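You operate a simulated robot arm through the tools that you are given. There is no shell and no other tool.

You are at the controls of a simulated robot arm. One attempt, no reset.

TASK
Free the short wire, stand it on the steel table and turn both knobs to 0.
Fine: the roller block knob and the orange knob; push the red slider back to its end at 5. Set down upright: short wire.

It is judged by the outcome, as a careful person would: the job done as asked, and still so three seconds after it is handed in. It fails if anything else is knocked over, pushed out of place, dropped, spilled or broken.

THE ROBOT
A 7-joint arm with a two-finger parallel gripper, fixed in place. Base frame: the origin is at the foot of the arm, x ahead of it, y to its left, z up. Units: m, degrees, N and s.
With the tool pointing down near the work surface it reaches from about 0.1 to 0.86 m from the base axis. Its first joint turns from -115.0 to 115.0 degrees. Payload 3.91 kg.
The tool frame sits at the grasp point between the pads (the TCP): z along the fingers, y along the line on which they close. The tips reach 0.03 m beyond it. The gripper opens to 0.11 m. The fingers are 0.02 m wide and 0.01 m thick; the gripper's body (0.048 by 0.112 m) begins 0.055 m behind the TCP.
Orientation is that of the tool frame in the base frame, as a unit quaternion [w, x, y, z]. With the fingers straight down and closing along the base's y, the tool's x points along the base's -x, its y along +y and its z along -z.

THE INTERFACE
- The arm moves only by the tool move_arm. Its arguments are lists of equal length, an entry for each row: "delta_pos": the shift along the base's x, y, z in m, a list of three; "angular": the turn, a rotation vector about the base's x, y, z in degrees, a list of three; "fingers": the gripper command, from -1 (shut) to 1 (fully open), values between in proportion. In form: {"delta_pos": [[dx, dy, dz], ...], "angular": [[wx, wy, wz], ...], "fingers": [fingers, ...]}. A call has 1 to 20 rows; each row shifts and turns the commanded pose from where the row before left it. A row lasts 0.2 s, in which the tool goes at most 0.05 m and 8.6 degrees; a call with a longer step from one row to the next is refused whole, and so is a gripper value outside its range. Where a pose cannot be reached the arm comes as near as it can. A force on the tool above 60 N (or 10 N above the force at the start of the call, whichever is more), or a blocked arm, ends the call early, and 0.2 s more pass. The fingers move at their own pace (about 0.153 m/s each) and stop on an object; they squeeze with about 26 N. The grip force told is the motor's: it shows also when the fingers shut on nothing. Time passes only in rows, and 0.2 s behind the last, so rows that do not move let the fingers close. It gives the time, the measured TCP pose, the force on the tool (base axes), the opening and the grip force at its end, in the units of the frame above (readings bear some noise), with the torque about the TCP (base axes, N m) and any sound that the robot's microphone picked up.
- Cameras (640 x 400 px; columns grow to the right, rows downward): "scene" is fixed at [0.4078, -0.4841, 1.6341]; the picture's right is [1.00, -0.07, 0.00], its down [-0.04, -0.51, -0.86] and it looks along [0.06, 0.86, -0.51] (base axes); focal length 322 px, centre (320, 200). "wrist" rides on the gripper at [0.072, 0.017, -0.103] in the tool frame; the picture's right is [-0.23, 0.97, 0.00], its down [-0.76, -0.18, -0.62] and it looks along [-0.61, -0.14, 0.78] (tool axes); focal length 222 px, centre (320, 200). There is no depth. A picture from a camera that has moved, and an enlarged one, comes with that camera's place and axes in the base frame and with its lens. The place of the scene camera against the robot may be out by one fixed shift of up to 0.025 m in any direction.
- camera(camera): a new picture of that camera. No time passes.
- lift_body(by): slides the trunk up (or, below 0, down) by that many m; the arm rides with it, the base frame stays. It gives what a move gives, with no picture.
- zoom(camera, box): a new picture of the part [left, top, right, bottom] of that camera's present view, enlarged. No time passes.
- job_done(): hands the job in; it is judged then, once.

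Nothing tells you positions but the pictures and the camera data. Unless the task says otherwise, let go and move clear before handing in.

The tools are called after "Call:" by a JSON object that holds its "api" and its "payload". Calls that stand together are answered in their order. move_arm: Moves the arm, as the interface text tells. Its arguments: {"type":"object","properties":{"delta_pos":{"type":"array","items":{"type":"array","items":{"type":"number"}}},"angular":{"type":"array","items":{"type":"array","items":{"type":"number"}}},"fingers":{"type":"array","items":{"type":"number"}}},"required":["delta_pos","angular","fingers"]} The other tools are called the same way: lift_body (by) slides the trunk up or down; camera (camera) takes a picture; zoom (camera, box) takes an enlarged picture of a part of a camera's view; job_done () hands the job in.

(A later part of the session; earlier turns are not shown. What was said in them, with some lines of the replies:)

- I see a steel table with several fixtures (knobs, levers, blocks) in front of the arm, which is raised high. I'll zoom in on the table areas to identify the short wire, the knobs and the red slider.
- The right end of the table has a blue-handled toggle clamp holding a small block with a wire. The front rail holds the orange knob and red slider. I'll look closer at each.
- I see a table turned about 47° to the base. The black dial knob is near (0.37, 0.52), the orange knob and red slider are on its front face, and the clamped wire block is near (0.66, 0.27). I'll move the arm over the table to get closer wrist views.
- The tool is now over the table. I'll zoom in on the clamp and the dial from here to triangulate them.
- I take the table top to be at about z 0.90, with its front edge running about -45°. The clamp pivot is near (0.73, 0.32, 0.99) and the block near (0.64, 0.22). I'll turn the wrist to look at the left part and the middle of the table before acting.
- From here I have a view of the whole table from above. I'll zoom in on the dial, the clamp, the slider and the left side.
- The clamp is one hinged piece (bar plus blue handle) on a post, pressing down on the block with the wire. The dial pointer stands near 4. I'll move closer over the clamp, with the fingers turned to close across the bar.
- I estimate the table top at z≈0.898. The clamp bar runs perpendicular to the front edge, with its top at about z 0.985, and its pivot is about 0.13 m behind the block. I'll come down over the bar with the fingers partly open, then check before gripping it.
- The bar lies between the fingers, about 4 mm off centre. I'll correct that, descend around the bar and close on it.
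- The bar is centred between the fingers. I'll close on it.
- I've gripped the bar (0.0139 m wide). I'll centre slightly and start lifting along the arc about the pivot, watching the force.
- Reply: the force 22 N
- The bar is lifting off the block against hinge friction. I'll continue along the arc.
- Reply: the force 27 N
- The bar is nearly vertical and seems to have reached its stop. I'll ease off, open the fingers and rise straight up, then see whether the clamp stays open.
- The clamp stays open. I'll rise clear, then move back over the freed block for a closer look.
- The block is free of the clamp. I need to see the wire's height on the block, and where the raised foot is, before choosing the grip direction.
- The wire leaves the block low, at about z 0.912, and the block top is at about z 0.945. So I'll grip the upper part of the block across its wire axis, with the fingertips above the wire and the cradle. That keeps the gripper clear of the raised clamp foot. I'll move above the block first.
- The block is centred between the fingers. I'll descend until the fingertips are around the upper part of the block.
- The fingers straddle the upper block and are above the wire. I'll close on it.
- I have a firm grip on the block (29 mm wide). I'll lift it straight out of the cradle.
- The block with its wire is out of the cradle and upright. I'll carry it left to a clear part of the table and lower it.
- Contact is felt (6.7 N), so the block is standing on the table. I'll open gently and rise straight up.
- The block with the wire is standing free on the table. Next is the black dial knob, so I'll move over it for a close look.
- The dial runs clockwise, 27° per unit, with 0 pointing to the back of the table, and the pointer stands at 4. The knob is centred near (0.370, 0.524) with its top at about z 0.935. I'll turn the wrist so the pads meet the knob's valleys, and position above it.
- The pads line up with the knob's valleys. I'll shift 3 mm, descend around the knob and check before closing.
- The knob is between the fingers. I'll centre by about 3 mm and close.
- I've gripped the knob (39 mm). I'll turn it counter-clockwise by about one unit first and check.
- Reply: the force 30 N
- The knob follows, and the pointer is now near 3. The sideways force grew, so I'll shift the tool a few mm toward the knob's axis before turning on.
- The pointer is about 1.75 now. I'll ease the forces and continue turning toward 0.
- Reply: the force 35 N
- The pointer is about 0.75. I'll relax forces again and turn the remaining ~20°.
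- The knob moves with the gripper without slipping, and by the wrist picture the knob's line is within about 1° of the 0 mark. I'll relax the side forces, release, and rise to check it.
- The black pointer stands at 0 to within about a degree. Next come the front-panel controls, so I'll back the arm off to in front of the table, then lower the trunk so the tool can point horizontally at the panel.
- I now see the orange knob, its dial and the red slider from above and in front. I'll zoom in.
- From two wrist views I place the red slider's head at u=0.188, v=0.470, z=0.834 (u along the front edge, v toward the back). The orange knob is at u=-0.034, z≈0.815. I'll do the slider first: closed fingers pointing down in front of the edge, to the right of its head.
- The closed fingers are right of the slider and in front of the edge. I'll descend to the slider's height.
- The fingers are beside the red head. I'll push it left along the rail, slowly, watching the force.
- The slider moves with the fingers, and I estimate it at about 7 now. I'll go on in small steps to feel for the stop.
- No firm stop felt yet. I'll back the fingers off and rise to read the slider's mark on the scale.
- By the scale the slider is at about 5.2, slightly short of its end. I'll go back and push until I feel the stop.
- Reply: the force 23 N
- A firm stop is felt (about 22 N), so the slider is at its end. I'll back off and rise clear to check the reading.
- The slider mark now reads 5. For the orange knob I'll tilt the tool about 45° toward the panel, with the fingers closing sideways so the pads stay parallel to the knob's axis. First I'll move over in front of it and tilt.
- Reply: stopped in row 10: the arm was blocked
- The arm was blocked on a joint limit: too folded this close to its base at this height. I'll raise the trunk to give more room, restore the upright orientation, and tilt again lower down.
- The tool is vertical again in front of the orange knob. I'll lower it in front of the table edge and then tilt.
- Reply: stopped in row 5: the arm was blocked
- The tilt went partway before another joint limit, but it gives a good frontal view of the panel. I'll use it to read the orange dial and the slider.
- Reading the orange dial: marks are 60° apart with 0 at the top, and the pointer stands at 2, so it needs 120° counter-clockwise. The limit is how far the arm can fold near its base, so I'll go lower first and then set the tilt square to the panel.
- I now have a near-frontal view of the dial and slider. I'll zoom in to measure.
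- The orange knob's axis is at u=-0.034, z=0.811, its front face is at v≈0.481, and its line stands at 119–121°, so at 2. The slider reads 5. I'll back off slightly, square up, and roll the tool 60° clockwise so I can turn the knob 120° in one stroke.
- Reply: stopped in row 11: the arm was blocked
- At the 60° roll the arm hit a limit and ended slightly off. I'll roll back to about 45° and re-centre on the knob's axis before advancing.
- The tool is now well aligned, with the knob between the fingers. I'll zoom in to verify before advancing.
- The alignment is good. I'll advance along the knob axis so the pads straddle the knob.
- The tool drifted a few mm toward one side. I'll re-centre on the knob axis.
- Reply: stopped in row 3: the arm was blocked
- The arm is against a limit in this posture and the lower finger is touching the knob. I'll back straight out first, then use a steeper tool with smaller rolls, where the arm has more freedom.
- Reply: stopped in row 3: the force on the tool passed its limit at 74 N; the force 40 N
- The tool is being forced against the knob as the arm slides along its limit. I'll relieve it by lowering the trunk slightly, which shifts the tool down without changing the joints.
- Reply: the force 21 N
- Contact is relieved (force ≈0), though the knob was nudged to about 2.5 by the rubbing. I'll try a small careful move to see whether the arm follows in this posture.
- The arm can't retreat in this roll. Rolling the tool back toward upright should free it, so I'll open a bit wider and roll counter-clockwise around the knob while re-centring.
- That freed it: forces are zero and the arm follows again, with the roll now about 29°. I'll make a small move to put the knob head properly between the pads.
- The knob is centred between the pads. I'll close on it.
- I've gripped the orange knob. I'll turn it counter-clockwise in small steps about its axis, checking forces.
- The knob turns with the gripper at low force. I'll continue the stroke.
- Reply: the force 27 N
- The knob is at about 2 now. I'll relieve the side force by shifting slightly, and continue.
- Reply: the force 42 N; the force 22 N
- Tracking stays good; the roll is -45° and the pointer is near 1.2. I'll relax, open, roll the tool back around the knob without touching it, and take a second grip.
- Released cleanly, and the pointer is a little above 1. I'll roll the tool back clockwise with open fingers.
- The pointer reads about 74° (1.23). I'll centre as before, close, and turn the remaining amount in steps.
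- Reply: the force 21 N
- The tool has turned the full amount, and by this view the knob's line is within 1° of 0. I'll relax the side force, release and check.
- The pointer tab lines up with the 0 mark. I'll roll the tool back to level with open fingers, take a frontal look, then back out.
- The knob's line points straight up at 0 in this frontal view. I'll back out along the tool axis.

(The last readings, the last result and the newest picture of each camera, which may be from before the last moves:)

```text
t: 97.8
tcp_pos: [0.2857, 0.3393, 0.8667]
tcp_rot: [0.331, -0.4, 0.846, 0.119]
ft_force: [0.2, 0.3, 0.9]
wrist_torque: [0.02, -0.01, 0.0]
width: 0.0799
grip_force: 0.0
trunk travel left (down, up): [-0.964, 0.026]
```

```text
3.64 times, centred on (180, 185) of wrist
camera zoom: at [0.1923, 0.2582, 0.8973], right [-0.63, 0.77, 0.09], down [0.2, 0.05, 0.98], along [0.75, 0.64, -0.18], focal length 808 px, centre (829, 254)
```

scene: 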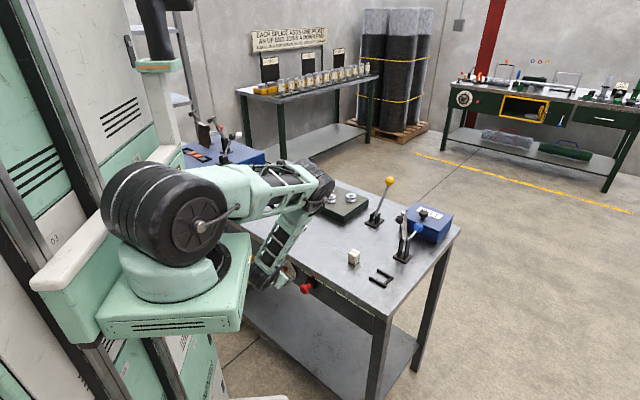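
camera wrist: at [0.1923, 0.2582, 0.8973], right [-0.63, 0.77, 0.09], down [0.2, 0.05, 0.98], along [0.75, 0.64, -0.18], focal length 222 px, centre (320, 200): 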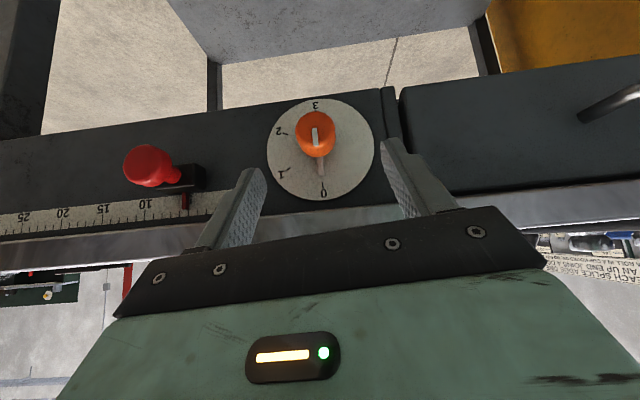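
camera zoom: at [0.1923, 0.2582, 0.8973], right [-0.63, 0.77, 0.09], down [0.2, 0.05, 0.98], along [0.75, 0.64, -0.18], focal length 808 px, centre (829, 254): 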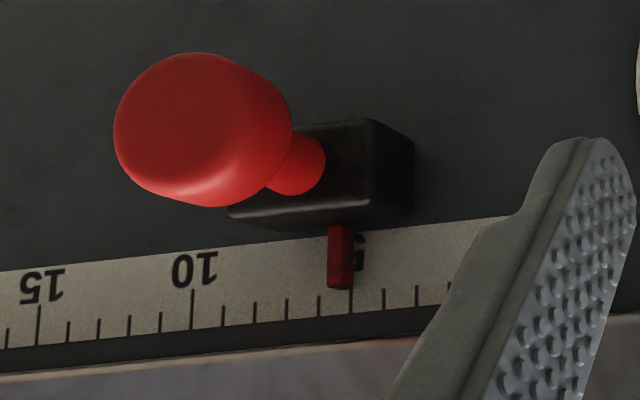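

Everything reads right: orange at 0 and slider at 5. I'll bring the tool upright again and raise it clear of the table.

Call:
{"api": "move_arm", "payload": {"delta_pos": [[-0.002, -0.002, 0], [-0.002, -0.002, 0], [-0.001, -0.001, 0], [0, 0, 0], [0, 0, 0], [0, 0, 0], [0, 0, 0]], "angular": [[-4.95, 4.95, 0], [-4.95, 4.95, 0], [-4.95, 4.95, 0], [-4.95, 4.95, 0], [-4.95, 4.95, 0], [-4.2, 4.2, 0], [0, 0, 0]], "fingers": [0.45, 0.45, 0.45, 0.45, 0.45, 0.45, 0.45]}}

Call:
{"api": "camera", "payload": {"camera": "scene"}}

```text
t: 99.4
tcp_pos: [0.2804, 0.3322, 0.8663]
tcp_rot: [0.0, -0.427, 0.904, 0.001]
ft_force: [-0.5, -0.3, 0.3]
wrist_torque: [0.02, -0.04, 0.03]
width: 0.0797
grip_force: 0.0
trunk travel left (down, up): [-0.964, 0.026]
```

```text
taken
```

scene: 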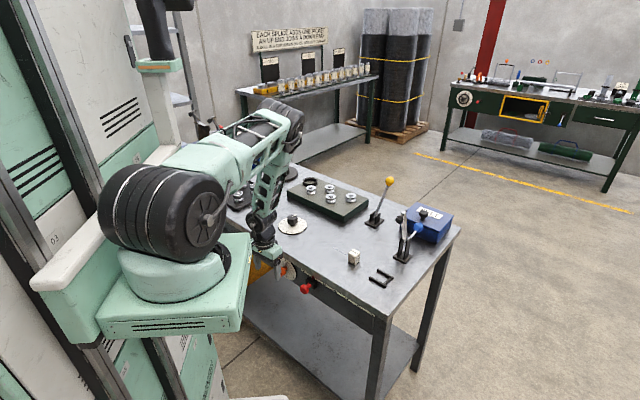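

Upright again. I'll rise straight up to well above the table and check the whole scene.

Call:
{"api": "move_arm", "payload": {"delta_pos": [[0, 0, 0.04], [0, 0, 0.045], [0, 0, 0.045], [0, 0, 0.045], [0, 0, 0.045], [0, 0, 0.045], [0, 0, 0.045], [0, 0, 0.045], [0, 0, 0.045], [0, 0, 0]], "angular": [[0, 0, 0], [0, 0, 0], [0, 0, 0], [0, 0, 0], [0, 0, 0], [0, 0, 0], [0, 0, 0], [0, 0, 0], [0, 0, 0], [0, 0, 0]], "fingers": [0.45, 0.45, 0.45, 0.45, 0.45, 0.45, 0.45, 0.45, 0.45, 0.45]}}

Call:
{"api": "camera", "payload": {"camera": "scene"}}

Call:
{"api": "camera", "payload": {"camera": "wrist"}}

Call:
{"api": "zoom", "payload": {"camera": "scene", "box": [265, 205, 325, 245]}}

Call:
{"api": "zoom", "payload": {"camera": "scene", "box": [265, 245, 345, 305]}}

Call:
{"api": "zoom", "payload": {"camera": "scene", "box": [330, 180, 460, 300]}}

```text
t: 101.6
tcp_pos: [0.2792, 0.3336, 1.2648]
tcp_rot: [0.002, -0.428, 0.904, 0.001]
ft_force: [-0.7, -0.2, 0.1]
wrist_torque: [0.0, 0.01, 0.0]
width: 0.08
grip_force: 0.0
trunk travel left (down, up): [-0.964, 0.026]
```

```text
taken
```

scene: 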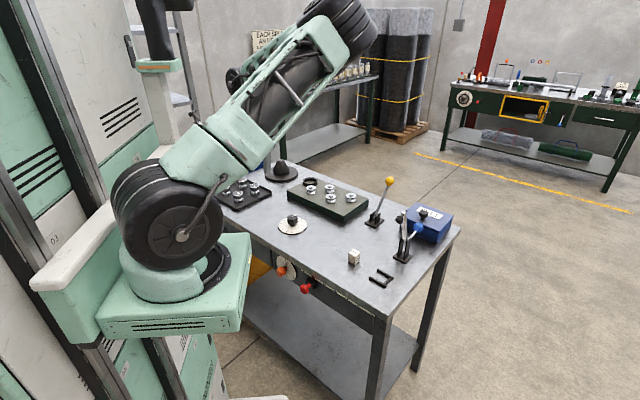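

```text
taken
camera wrist: at [0.2211, 0.2879, 1.3701], right [-0.61, 0.79, 0.0], down [0.62, 0.47, 0.63], along [0.5, 0.38, -0.78], focal length 222 px, centre (320, 200)
```

wrist: 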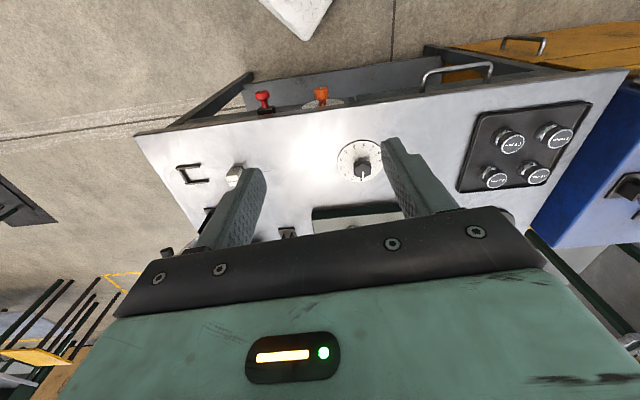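

```text
10.00 times, centred on (295, 225) of scene
camera zoom: at [0.4078, -0.4841, 1.6341], right [1.0, -0.07, 0.0], down [-0.04, -0.51, -0.86], along [0.06, 0.86, -0.51], focal length 3218 px, centre (570, -50)
```

zoom: 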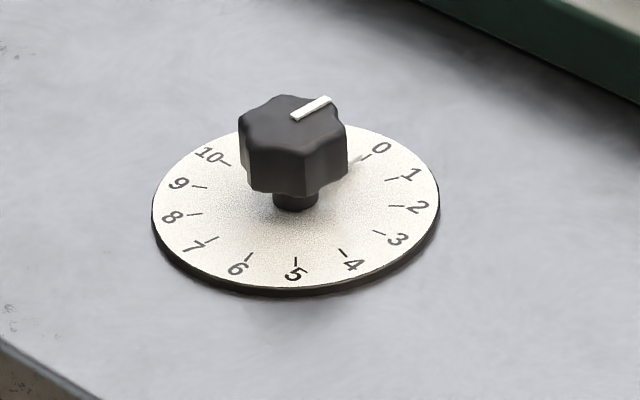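

```text
6.67 times, centred on (305, 275) of scene
camera zoom: at [0.4078, -0.4841, 1.6341], right [1.0, -0.07, 0.0], down [-0.04, -0.51, -0.86], along [0.06, 0.86, -0.51], focal length 2146 px, centre (420, -300)
```

zoom: 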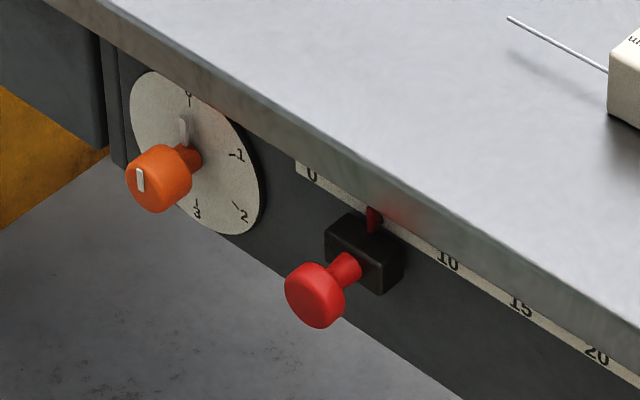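

```text
3.33 times, centred on (395, 240) of scene
camera zoom: at [0.4078, -0.4841, 1.6341], right [1.0, -0.07, 0.0], down [-0.04, -0.51, -0.86], along [0.06, 0.86, -0.51], focal length 1073 px, centre (70, 67)
```

zoom: 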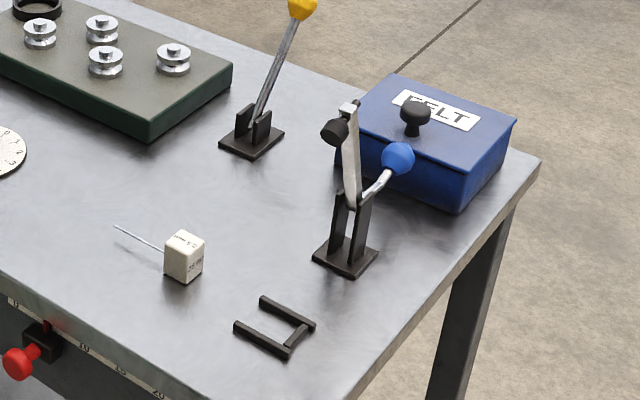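

Everything looks in place. I'll double-check the black knob's alignment from this wrist view before handing in.

Call:
{"api": "zoom", "payload": {"camera": "wrist", "box": [335, 135, 390, 185]}}

Call:
{"api": "zoom", "payload": {"camera": "scene", "box": [283, 210, 311, 230]}}

```text
8.00 times, centred on (362, 160) of wrist
camera zoom: at [0.2211, 0.2879, 1.3701], right [-0.61, 0.79, 0.0], down [0.62, 0.47, 0.63], along [0.5, 0.38, -0.78], focal length 1777 px, centre (-20, 520)
```

zoom: 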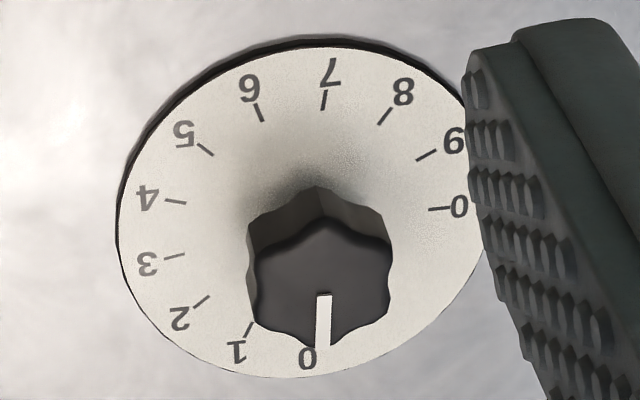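

```text
16.00 times, centred on (297, 220) of scene
camera zoom: at [0.4078, -0.4841, 1.6341], right [1.0, -0.07, 0.0], down [-0.04, -0.51, -0.86], along [0.06, 0.86, -0.51], focal length 5149 px, centre (688, -120)
```

zoom: 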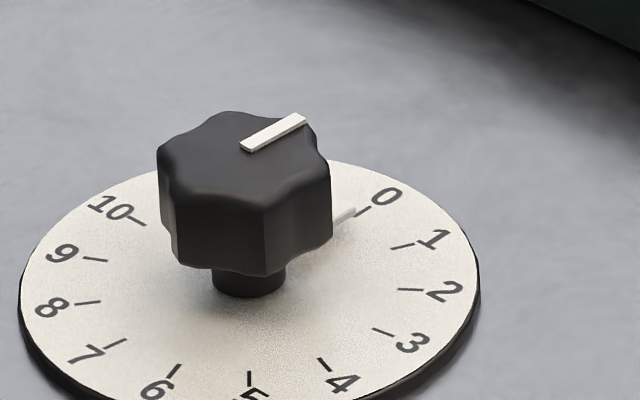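

Call:
{"api": "zoom", "payload": {"camera": "wrist", "box": [348, 155, 376, 185]}}

Call:
{"api": "zoom", "payload": {"camera": "scene", "box": [292, 211, 308, 224]}}

```text
13.33 times, centred on (362, 170) of wrist
camera zoom: at [0.2211, 0.2879, 1.3701], right [-0.61, 0.79, 0.0], down [0.62, 0.47, 0.63], along [0.5, 0.38, -0.78], focal length 2962 px, centre (-240, 600)
```

zoom: 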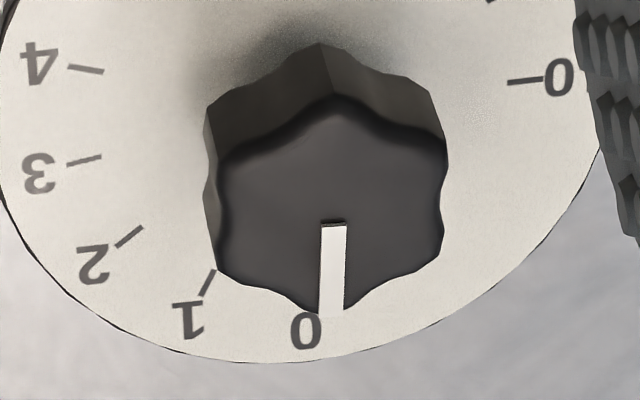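

```text
16.00 times, centred on (300, 218) of scene
camera zoom: at [0.4078, -0.4841, 1.6341], right [1.0, -0.07, 0.0], down [-0.04, -0.51, -0.86], along [0.06, 0.86, -0.51], focal length 5149 px, centre (640, -80)
```

zoom: 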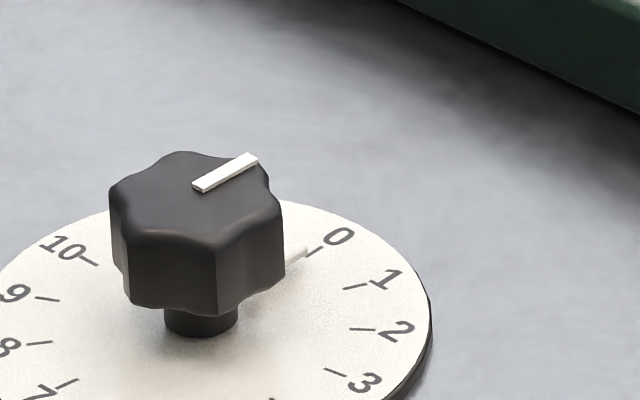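

The black knob may be a degree or two off, so I'll go for a closer look from the same viewpoint as before.

Call:
{"api": "move_arm", "payload": {"delta_pos": [[0.0125, 0.0245, -0.02], [0.0125, 0.0245, -0.025], [0.0125, 0.0245, -0.03], [0.0125, 0.0245, -0.03], [0.0125, 0.0245, -0.03], [0.0125, 0.0245, -0.035], [0.0115, 0.0245, -0.035], [0, 0, 0]], "angular": [[0, 0, 7.5], [0, 0, 7.5], [0, 0, 7.5], [0, 0, 7.5], [0, 0, 7.5], [0, 0, 7.5], [0, 0, 7.5], [0, 0, 0]], "fingers": [0.2, 0.2, 0.2, 0.2, 0.2, 0.2, 0.2, 0.2]}}

Call:
{"api": "camera", "payload": {"camera": "wrist"}}

```text
t: 103.4
tcp_pos: [0.3663, 0.5036, 1.0593]
tcp_rot: [0.0, 0.783, -0.621, -0.002]
ft_force: [-0.1, -0.5, 1.4]
wrist_torque: [0.02, 0.0, 0.0]
width: 0.0661
grip_force: 0.1
trunk travel left (down, up): [-0.964, 0.026]
```

```text
taken
camera wrist: at [0.3682, 0.4284, 1.164], right [-1.0, 0.0, 0.0], down [0.0, 0.78, 0.63], along [0.0, 0.63, -0.78], focal length 222 px, centre (320, 200)
```

wrist: 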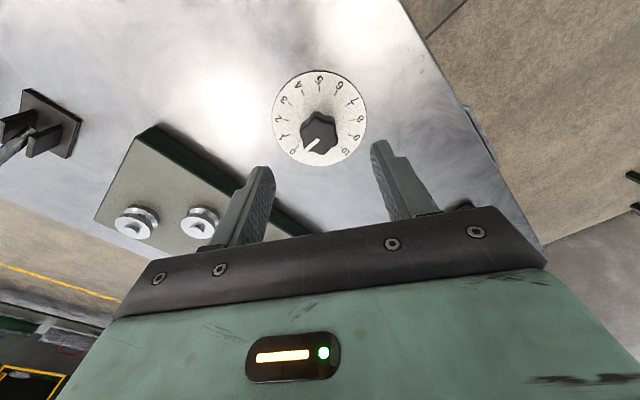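

Call:
{"api": "zoom", "payload": {"camera": "wrist", "box": [268, 66, 372, 170]}}

Call:
{"api": "zoom", "payload": {"camera": "wrist", "box": [284, 130, 324, 160]}}

```text
3.85 times, centred on (320, 118) of wrist
camera zoom: at [0.3682, 0.4284, 1.164], right [-1.0, 0.0, 0.0], down [0.0, 0.78, 0.63], along [0.0, 0.63, -0.78], focal length 854 px, centre (320, 515)
```

zoom: 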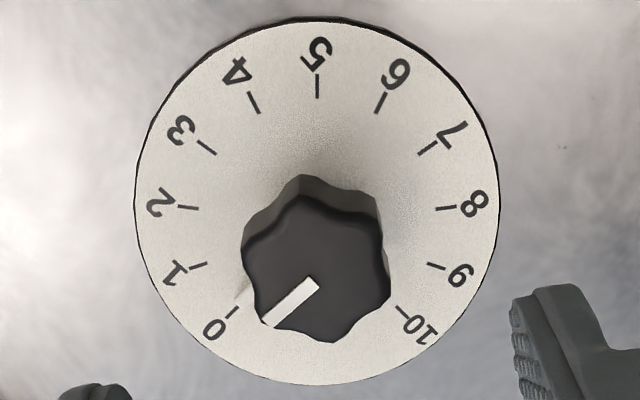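

```text
13.33 times, centred on (304, 145) of wrist
camera zoom: at [0.3682, 0.4284, 1.164], right [-1.0, 0.0, 0.0], down [0.0, 0.78, 0.63], along [0.0, 0.63, -0.78], focal length 2962 px, centre (533, 933)
```

zoom: 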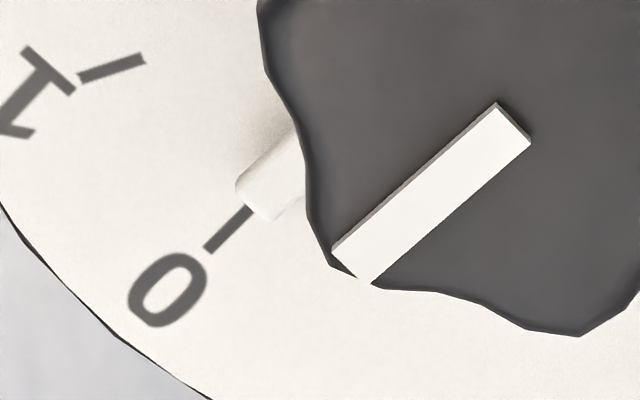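

In this close-up the black pointer is about 2.4° (0.09) above 0. I'll re-grip the knob and correct that small amount.

Call:
{"api": "move_arm", "payload": {"delta_pos": [[0.0011, 0.0216, -0.01], [0, 0, -0.03], [0, 0, -0.03], [0, 0, -0.03], [0, 0, -0.0125], [0, 0, 0]], "angular": [[0, 0, 0], [0, 0, 0], [0, 0, 0], [0, 0, 0], [0, 0, 0], [0, 0, 0]], "fingers": [0.2, 0.2, 0.2, 0.2, 0.2, 0.2]}}

Call:
{"api": "zoom", "payload": {"camera": "wrist", "box": [230, 90, 410, 220]}}

```text
t: 104.8
tcp_pos: [0.3675, 0.5045, 1.0399]
tcp_rot: [-0.001, 0.783, -0.622, -0.002]
ft_force: [-0.6, -0.7, 0.3]
wrist_torque: [0.01, -0.01, 0.0]
width: 0.066
grip_force: 0.2
out of reach, approached as far as the arm can: row 1, 2, 3, 4, 5
trunk travel left (down, up): [-0.964, 0.026]
```

```text
3.08 times, centred on (320, 155) of wrist
camera zoom: at [0.3684, 0.4287, 1.145], right [-1.0, 0.0, 0.0], down [0.0, 0.78, 0.63], along [0.0, 0.63, -0.78], focal length 684 px, centre (320, 338)
```

zoom: 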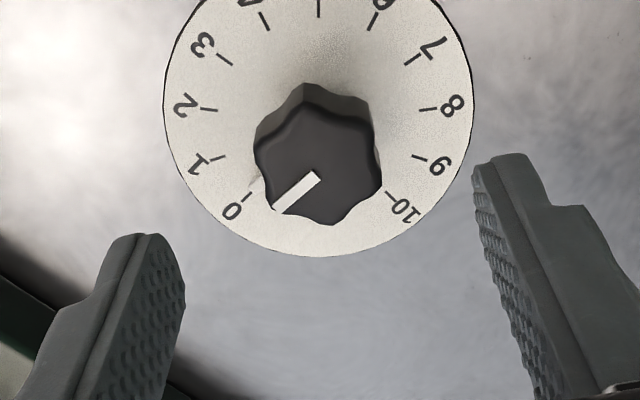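

The arm reports this pose out of reach in its present posture. I'll go back up and try with a different wrist yaw; the knob's six lobes allow a grip 60° away.

Call:
{"api": "move_arm", "payload": {"delta_pos": [[0, 0, 0.03], [0, 0, 0.03], [0, 0, 0.03], [0, 0, 0.03], [0, 0, 0]], "angular": [[0, 0, 0], [0, 0, 0], [0, 0, 0], [0, 0, 0], [0, 0, 0]], "fingers": [0.2, 0.2, 0.2, 0.2, 0.2]}}

Call:
{"api": "camera", "payload": {"camera": "scene"}}

```text
t: 106.0
tcp_pos: [0.3674, 0.5055, 1.1598]
tcp_rot: [-0.001, 0.784, -0.621, -0.001]
ft_force: [1.0, -0.5, -0.5]
wrist_torque: [-0.01, -0.01, -0.02]
width: 0.0662
grip_force: 0.0
trunk travel left (down, up): [-0.964, 0.026]
```

```text
taken
```

scene: 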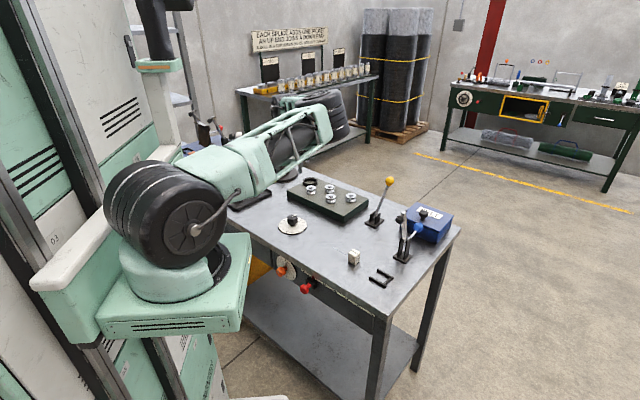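

The elbow has swung to the other side. A grip at yaw 45° is equally aligned with the knob's lobes (and exactly square at the 0 position), so I'll turn to that yaw and look.

Call:
{"api": "move_arm", "payload": {"delta_pos": [[0, 0, 0], [0, 0, 0], [0, 0, 0], [0, 0, 0], [0, 0, 0], [0, 0, 0], [0, 0, 0], [0, 0, 0], [0, 0, 0]], "angular": [[0, 0, -7.27], [0, 0, -7.27], [0, 0, -7.27], [0, 0, -7.27], [0, 0, -7.27], [0, 0, -7.27], [0, 0, -7.27], [0, 0, -7.27], [0, 0, 0]], "fingers": [0.2, 0.2, 0.2, 0.2, 0.2, 0.2, 0.2, 0.2, 0.2]}}

Call:
{"api": "camera", "payload": {"camera": "wrist"}}

Call:
{"api": "camera", "payload": {"camera": "scene"}}

```text
t: 108.0
tcp_pos: [0.3673, 0.5041, 1.1596]
tcp_rot: [0.002, -0.382, 0.924, 0.001]
ft_force: [0.3, 0.3, -0.1]
wrist_torque: [-0.03, 0.01, -0.04]
width: 0.0659
grip_force: 0.1
trunk travel left (down, up): [-0.964, 0.026]
```

```text
taken
camera wrist: at [0.3051, 0.4638, 1.264], right [-0.53, 0.85, 0.0], down [0.66, 0.41, 0.63], along [0.53, 0.33, -0.78], focal length 222 px, centre (320, 200)
```

wrist: 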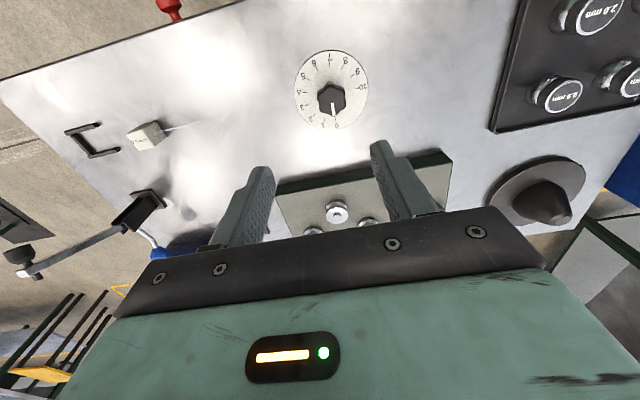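

```text
taken
```

scene: 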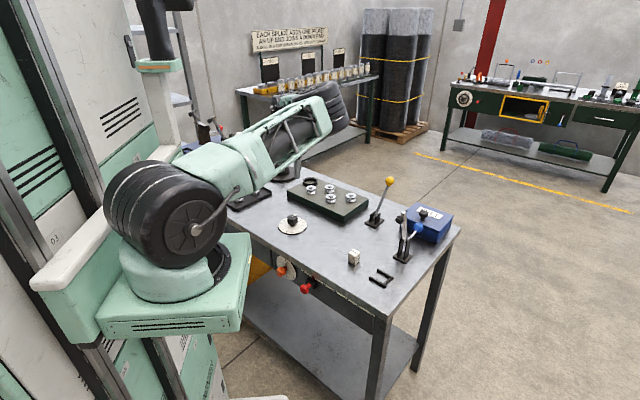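

Call:
{"api": "move_arm", "payload": {"delta_pos": [[0.001, 0.0205, 0], [0, 0, -0.03], [0, 0, -0.03], [0, 0, -0.03], [0, 0, 0]], "angular": [[0, 0, 0], [0, 0, 0], [0, 0, 0], [0, 0, 0], [0, 0, 0]], "fingers": [0.2, 0.2, 0.2, 0.2, 0.2]}}

Call:
{"api": "zoom", "payload": {"camera": "wrist", "box": [230, 90, 410, 220]}}

Call:
{"api": "camera", "payload": {"camera": "scene"}}

```text
t: 109.2
tcp_pos: [0.3679, 0.5252, 1.0703]
tcp_rot: [0.002, -0.383, 0.924, 0.0]
ft_force: [0.6, -0.5, 0.3]
wrist_torque: [-0.01, 0.0, 0.0]
width: 0.0659
grip_force: 0.0
trunk travel left (down, up): [-0.964, 0.026]
```

```text
3.08 times, centred on (320, 155) of wrist
camera zoom: at [0.305, 0.4847, 1.1745], right [-0.53, 0.85, 0.0], down [0.66, 0.41, 0.63], along [0.53, 0.33, -0.78], focal length 684 px, centre (320, 338)
```

zoom: 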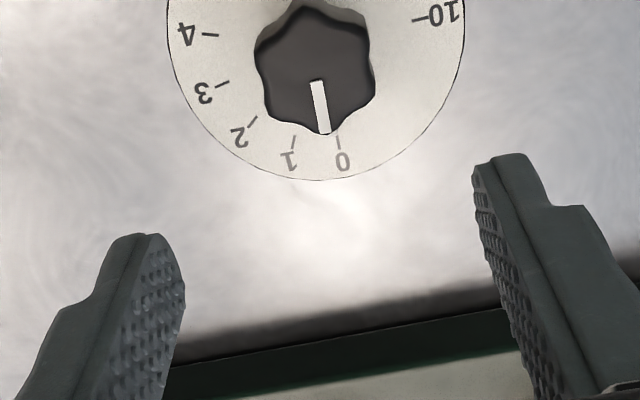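

```text
taken
```

scene: 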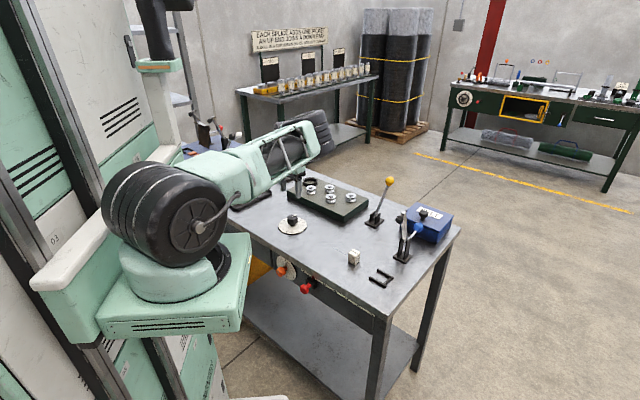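

The arm follows here, and yaw 45° is square to the 0 direction. I'll descend around the knob.

Call:
{"api": "move_arm", "payload": {"delta_pos": [[0.0017, -0.0003, -0.031], [0, 0, -0.031], [0, 0, -0.031], [0, 0, -0.031], [0, 0, 0]], "angular": [[0, 0, 0], [0, 0, 0], [0, 0, 0], [0, 0, 0], [0, 0, 0]], "fingers": [0.2, 0.2, 0.2, 0.2, 0.2]}}

Call:
{"api": "zoom", "payload": {"camera": "wrist", "box": [230, 90, 410, 220]}}

Call:
{"api": "camera", "payload": {"camera": "scene"}}

```text
t: 110.4
tcp_pos: [0.3691, 0.5233, 0.9463]
tcp_rot: [0.002, -0.383, 0.924, 0.001]
ft_force: [-0.2, 0.5, 1.1]
wrist_torque: [0.01, -0.02, 0.01]
width: 0.0661
grip_force: 0.0
trunk travel left (down, up): [-0.964, 0.026]
```

```text
3.08 times, centred on (320, 155) of wrist
camera zoom: at [0.3076, 0.4846, 1.051], right [-0.53, 0.85, 0.0], down [0.66, 0.41, 0.63], along [0.53, 0.33, -0.78], focal length 684 px, centre (320, 338)
```

zoom: 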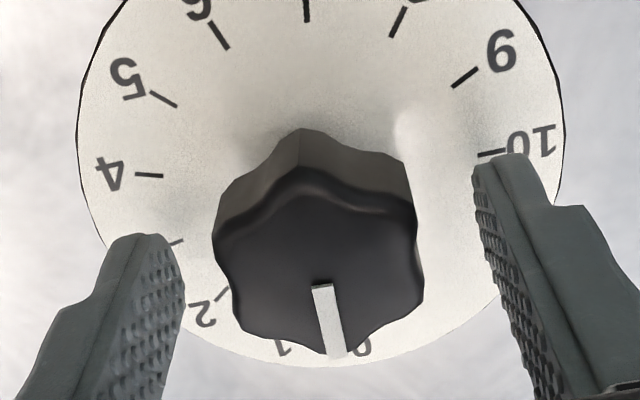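

```text
taken
```

scene: 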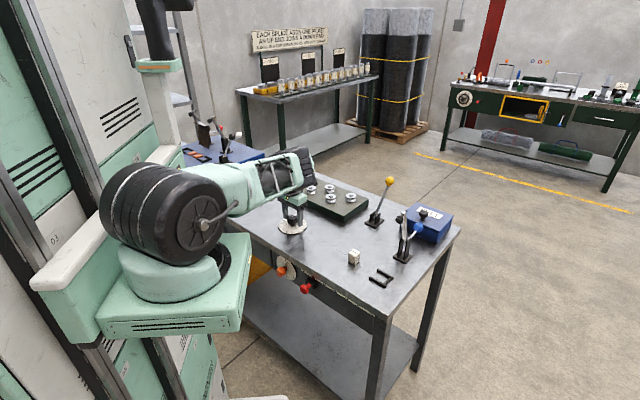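

Call:
{"api": "zoom", "payload": {"camera": "scene", "box": [200, 130, 360, 250]}}

```text
3.33 times, centred on (280, 190) of scene
camera zoom: at [0.4078, -0.4841, 1.6341], right [1.0, -0.07, 0.0], down [-0.04, -0.51, -0.86], along [0.06, 0.86, -0.51], focal length 1073 px, centre (453, 233)
```

zoom: 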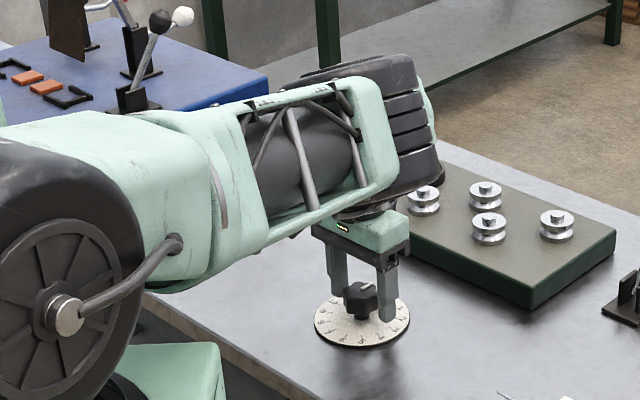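

The gripper is centred on the knob and nothing else is touched. I'll close; the flat pads will square the lobes to the 0 direction.

Call:
{"api": "move_arm", "payload": {"delta_pos": [[0, 0, 0], [0, 0, 0], [0, 0, 0], [0, 0, 0]], "angular": [[0, 0, 0], [0, 0, 0], [0, 0, 0], [0, 0, 0]], "fingers": [0.0, -0.2, -1, -1]}}

Call:
{"api": "zoom", "payload": {"camera": "wrist", "box": [250, 100, 390, 210]}}

```text
t: 111.4
tcp_pos: [0.3689, 0.525, 0.9473]
tcp_rot: [0.001, -0.383, 0.924, 0.001]
ft_force: [-3.8, 5.6, -2.4]
wrist_torque: [0.48, -0.06, -0.03]
width: 0.0393
grip_force: 45.2
trunk travel left (down, up): [-0.964, 0.026]
```

```text
3.64 times, centred on (320, 155) of wrist
camera zoom: at [0.3071, 0.485, 1.0511], right [-0.53, 0.85, 0.0], down [0.66, 0.41, 0.63], along [0.53, 0.33, -0.78], focal length 808 px, centre (320, 364)
```

zoom: 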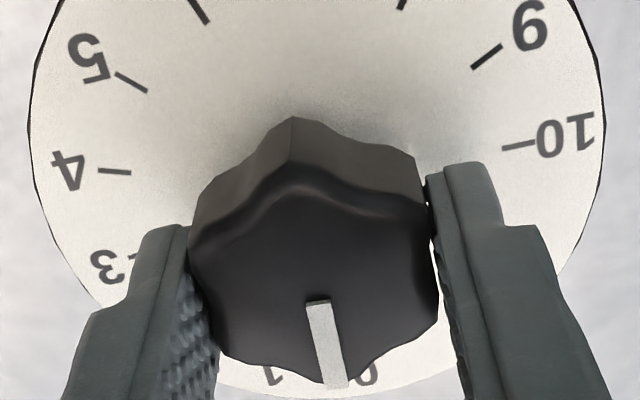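

Gripped; the line is still about 2.4° short of 0. I'll turn 2.5° further counter-clockwise and re-measure.

Call:
{"api": "move_arm", "payload": {"delta_pos": [[-0.0005, 0.0007, 0], [0, 0, 0], [0, 0, 0]], "angular": [[0, 0, 2.5], [0, 0, 0], [0, 0, 0]], "fingers": [-1, -1, -1]}}

Call:
{"api": "zoom", "payload": {"camera": "wrist", "box": [250, 100, 390, 210]}}

Call:
{"api": "zoom", "payload": {"camera": "wrist", "box": [295, 165, 345, 210]}}

```text
t: 112.2
tcp_pos: [0.3702, 0.5245, 0.9461]
tcp_rot: [0.002, -0.403, 0.915, 0.001]
ft_force: [-3.1, 1.4, -1.1]
wrist_torque: [-0.06, 0.19, -0.05]
width: 0.0396
grip_force: 45.1
trunk travel left (down, up): [-0.964, 0.026]
```

```text
3.64 times, centred on (320, 155) of wrist
camera zoom: at [0.3088, 0.4825, 1.0512], right [-0.56, 0.83, 0.0], down [0.64, 0.44, 0.63], along [0.52, 0.35, -0.78], focal length 808 px, centre (320, 364)
```

zoom: 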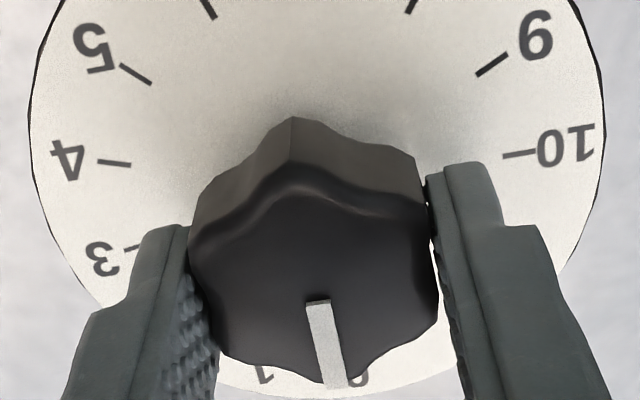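

```text
8.89 times, centred on (320, 188) of wrist
camera zoom: at [0.3088, 0.4825, 1.0512], right [-0.56, 0.83, 0.0], down [0.64, 0.44, 0.63], along [0.52, 0.35, -0.78], focal length 1974 px, centre (320, 311)
```

zoom: 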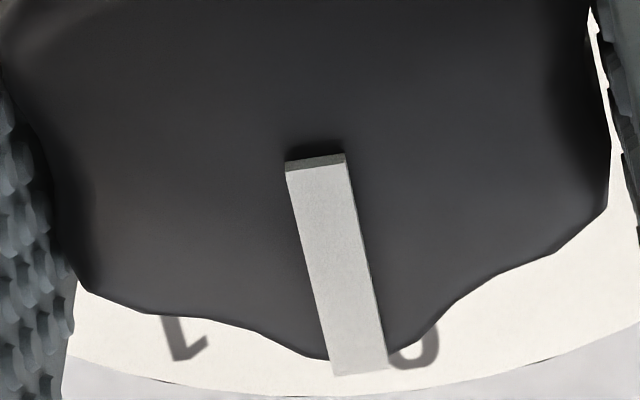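

In the grip, the line is now within about 0.5° of 0 and forces are low. I'll release gently, rise and re-check.

Call:
{"api": "move_arm", "payload": {"delta_pos": [[-0.0003, 0.0002, 0], [0, 0, 0], [0, 0, 0], [0, 0, 0], [0, 0, 0.02], [0, 0, 0.03], [0, 0, 0.03], [0, 0, 0.03], [0, 0, 0]], "angular": [[0, 0, 0], [0, 0, 0], [0, 0, 0], [0, 0, 0], [0, 0, 0], [0, 0, 0], [0, 0, 0], [0, 0, 0], [0, 0, 0]], "fingers": [-1, -0.25, 0.0, 0.2, 0.2, 0.2, 0.2, 0.2, 0.2]}}

Call:
{"api": "move_arm", "payload": {"delta_pos": [[-0.015, -0.015, 0], [-0.015, -0.015, 0], [0, 0, 0]], "angular": [[0, 0, 0], [0, 0, 0], [0, 0, 0]], "fingers": [0.2, 0.2, 0.2]}}

Call:
{"api": "zoom", "payload": {"camera": "wrist", "box": [260, 60, 390, 190]}}

Call:
{"api": "camera", "payload": {"camera": "wrist"}}

```text
t: 114.2
tcp_pos: [0.3677, 0.5241, 1.0562]
tcp_rot: [0.002, -0.403, 0.915, 0.0]
ft_force: [0.0, 0.8, -0.9]
wrist_torque: [-0.01, 0.02, -0.04]
width: 0.066
grip_force: 0.1
trunk travel left (down, up): [-0.964, 0.026]
```

```text
t: 115.0
tcp_pos: [0.3385, 0.4928, 1.0563]
tcp_rot: [0.002, -0.402, 0.915, 0.001]
ft_force: [-0.3, 0.3, 0.3]
wrist_torque: [0.01, 0.0, 0.0]
width: 0.0659
grip_force: 0.0
trunk travel left (down, up): [-0.964, 0.026]
```

```text
3.08 times, centred on (325, 125) of wrist
camera zoom: at [0.2782, 0.4514, 1.1606], right [-0.56, 0.83, 0.0], down [0.64, 0.44, 0.63], along [0.52, 0.35, -0.78], focal length 684 px, centre (305, 431)
```

zoom: 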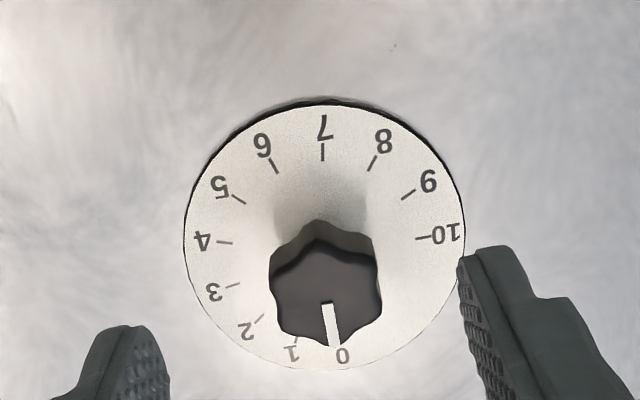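

```text
taken
camera wrist: at [0.2782, 0.4514, 1.1606], right [-0.56, 0.83, 0.0], down [0.64, 0.44, 0.63], along [0.52, 0.35, -0.78], focal length 222 px, centre (320, 200)
```

wrist: 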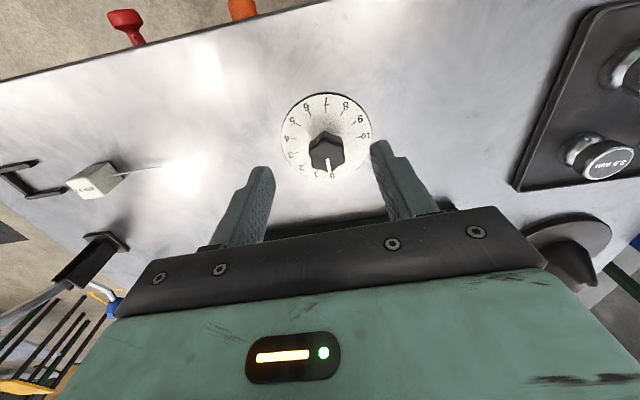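

Call:
{"api": "zoom", "payload": {"camera": "wrist", "box": [305, 135, 350, 185]}}

Call:
{"api": "zoom", "payload": {"camera": "wrist", "box": [275, 85, 380, 190]}}

Call:
{"api": "zoom", "payload": {"camera": "scene", "box": [283, 210, 311, 230]}}

```text
8.00 times, centred on (328, 160) of wrist
camera zoom: at [0.2782, 0.4514, 1.1606], right [-0.56, 0.83, 0.0], down [0.64, 0.44, 0.63], along [0.52, 0.35, -0.78], focal length 1777 px, centre (260, 520)
```

zoom: 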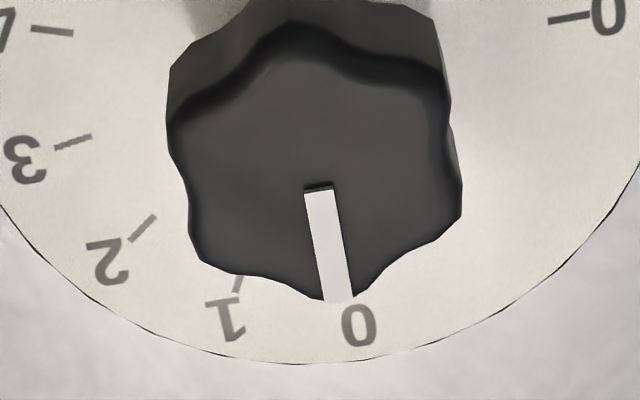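

```text
3.81 times, centred on (328, 138) of wrist
camera zoom: at [0.2782, 0.4514, 1.1606], right [-0.56, 0.83, 0.0], down [0.64, 0.44, 0.63], along [0.52, 0.35, -0.78], focal length 846 px, centre (291, 438)
```

zoom: 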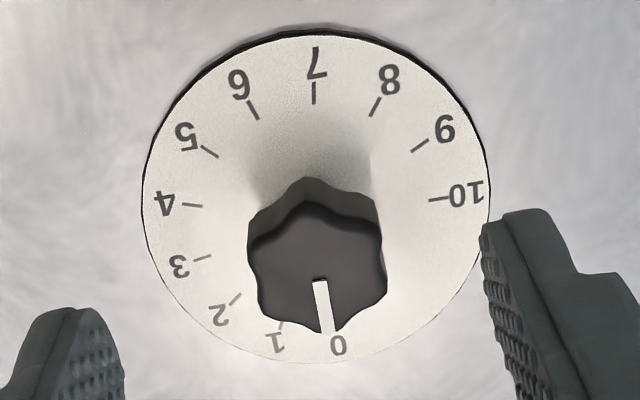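

```text
16.00 times, centred on (297, 220) of scene
camera zoom: at [0.4078, -0.4841, 1.6341], right [1.0, -0.07, 0.0], down [-0.04, -0.51, -0.86], along [0.06, 0.86, -0.51], focal length 5149 px, centre (688, -120)
```

zoom: 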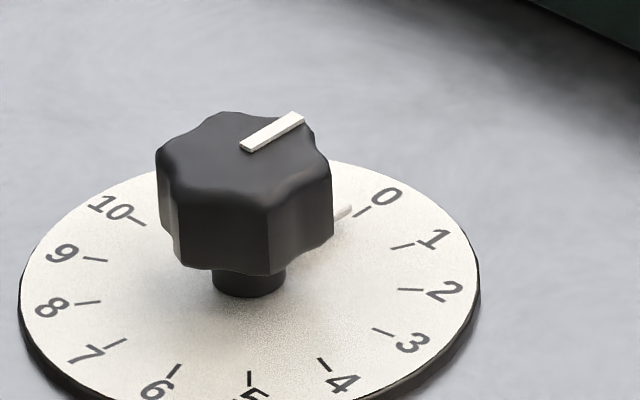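

The black pointer is now within about 0.3° of 0. I'll withdraw the arm clear of the table and take a last look at everything.

Call:
{"api": "move_arm", "payload": {"delta_pos": [[0, 0, 0.04], [0, 0, 0.04], [-0.008, -0.02, 0.04], [-0.008, -0.02, 0.035], [-0.008, -0.025, 0.03], [-0.008, -0.025, 0.03], [-0.008, -0.025, 0.02], [-0.008, -0.025, 0], [0, 0, 0]], "angular": [[0, 0, 0], [0, 0, 0], [0, 0, 0], [0, 0, 0], [0, 0, 0], [0, 0, 0], [0, 0, 0], [0, 0, 0], [0, 0, 0]], "fingers": [0.2, 0.2, 0.2, 0.2, 0.2, 0.2, 0.2, 0.2, 0.2]}}

Call:
{"api": "camera", "payload": {"camera": "scene"}}

Call:
{"api": "camera", "payload": {"camera": "wrist"}}

Call:
{"api": "zoom", "payload": {"camera": "scene", "box": [265, 245, 345, 305]}}

Call:
{"api": "zoom", "payload": {"camera": "scene", "box": [200, 150, 380, 250]}}

Call:
{"api": "zoom", "payload": {"camera": "scene", "box": [330, 180, 460, 300]}}

```text
t: 117.0
tcp_pos: [0.2921, 0.3555, 1.2924]
tcp_rot: [0.002, -0.403, 0.915, 0.001]
ft_force: [1.4, 0.3, -0.4]
wrist_torque: [-0.01, 0.03, 0.02]
width: 0.066
grip_force: 0.1
trunk travel left (down, up): [-0.964, 0.026]
```

```text
taken
```

scene: 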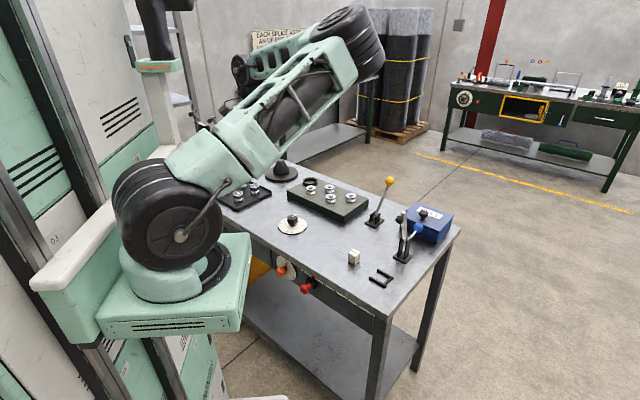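

```text
taken
camera wrist: at [0.2322, 0.3122, 1.3967], right [-0.56, 0.83, 0.0], down [0.64, 0.44, 0.63], along [0.52, 0.35, -0.78], focal length 222 px, centre (320, 200)
```

wrist: 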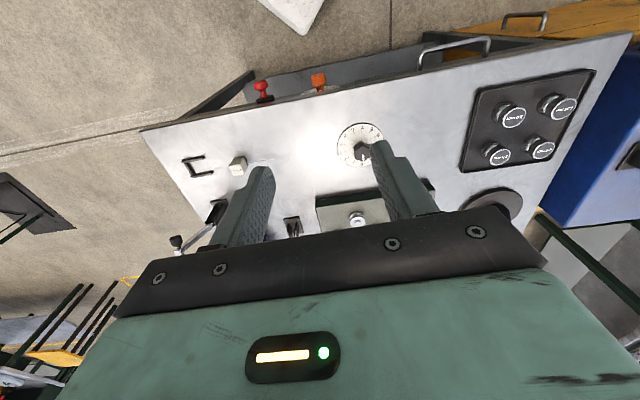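

```text
6.67 times, centred on (305, 275) of scene
camera zoom: at [0.4078, -0.4841, 1.6341], right [1.0, -0.07, 0.0], down [-0.04, -0.51, -0.86], along [0.06, 0.86, -0.51], focal length 2146 px, centre (420, -300)
```

zoom: 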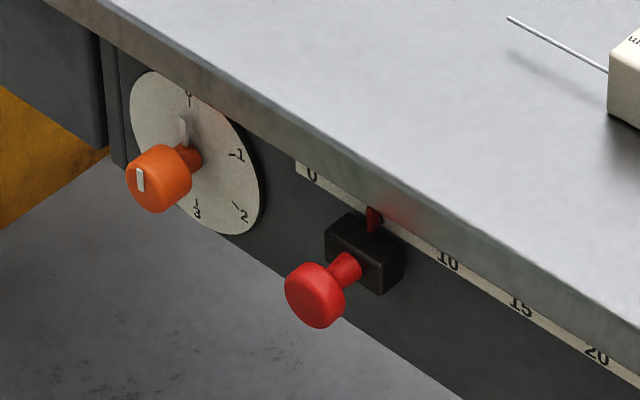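

```text
3.56 times, centred on (290, 200) of scene
camera zoom: at [0.4078, -0.4841, 1.6341], right [1.0, -0.07, 0.0], down [-0.04, -0.51, -0.86], along [0.06, 0.86, -0.51], focal length 1144 px, centre (427, 200)
```

zoom: 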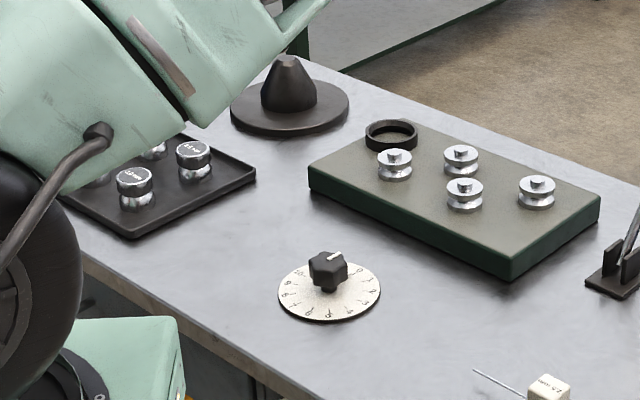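

```text
3.33 times, centred on (395, 240) of scene
camera zoom: at [0.4078, -0.4841, 1.6341], right [1.0, -0.07, 0.0], down [-0.04, -0.51, -0.86], along [0.06, 0.86, -0.51], focal length 1073 px, centre (70, 67)
```

zoom: 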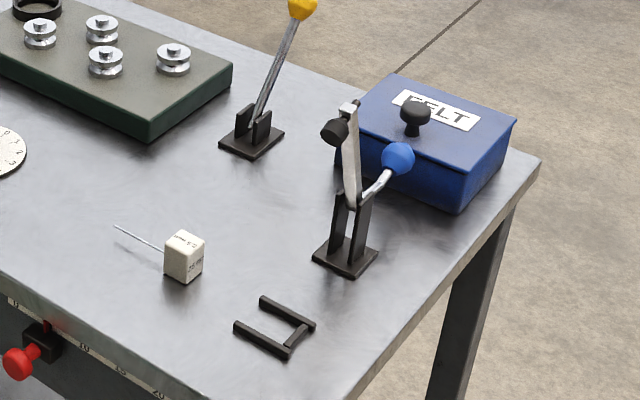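

All the items check out: the short wire's block stands upright and free on the steel table. Both knobs point to 0, and the red slider is against its end at 5. Nothing else has moved and the arm is clear, so I'm handing in.

Call:
{"api": "job_done", "payload": {}}

```text
The job is handed in.
```

The job is handed in. I have not seen the judge's result. By the last pictures, everything asked for is done:

- **Short wire:** I opened the blue clamp, lifted the wire's block out of its cradle and set it upright on open steel table. The clamp was left open.
- **Roller block knob (black):** it reads 0, within about 0.3° by the wrist camera. It was about 2.4° off after the first turn, so I gripped it again and corrected it.
- **Orange knob:** it reads 0, within about 1°. While I was lining up, the gripper rubbed it from 2 to about 2.5, and one contact went over the 60 N force limit. I saw no sign of damage, and I turned it back to 0 from there.
- **Red slider:** I pushed it until it met a firm stop, and its mark reads 5.

Nothing else on the table looked moved or knocked over, and the arm was let go and clear before I handed in.
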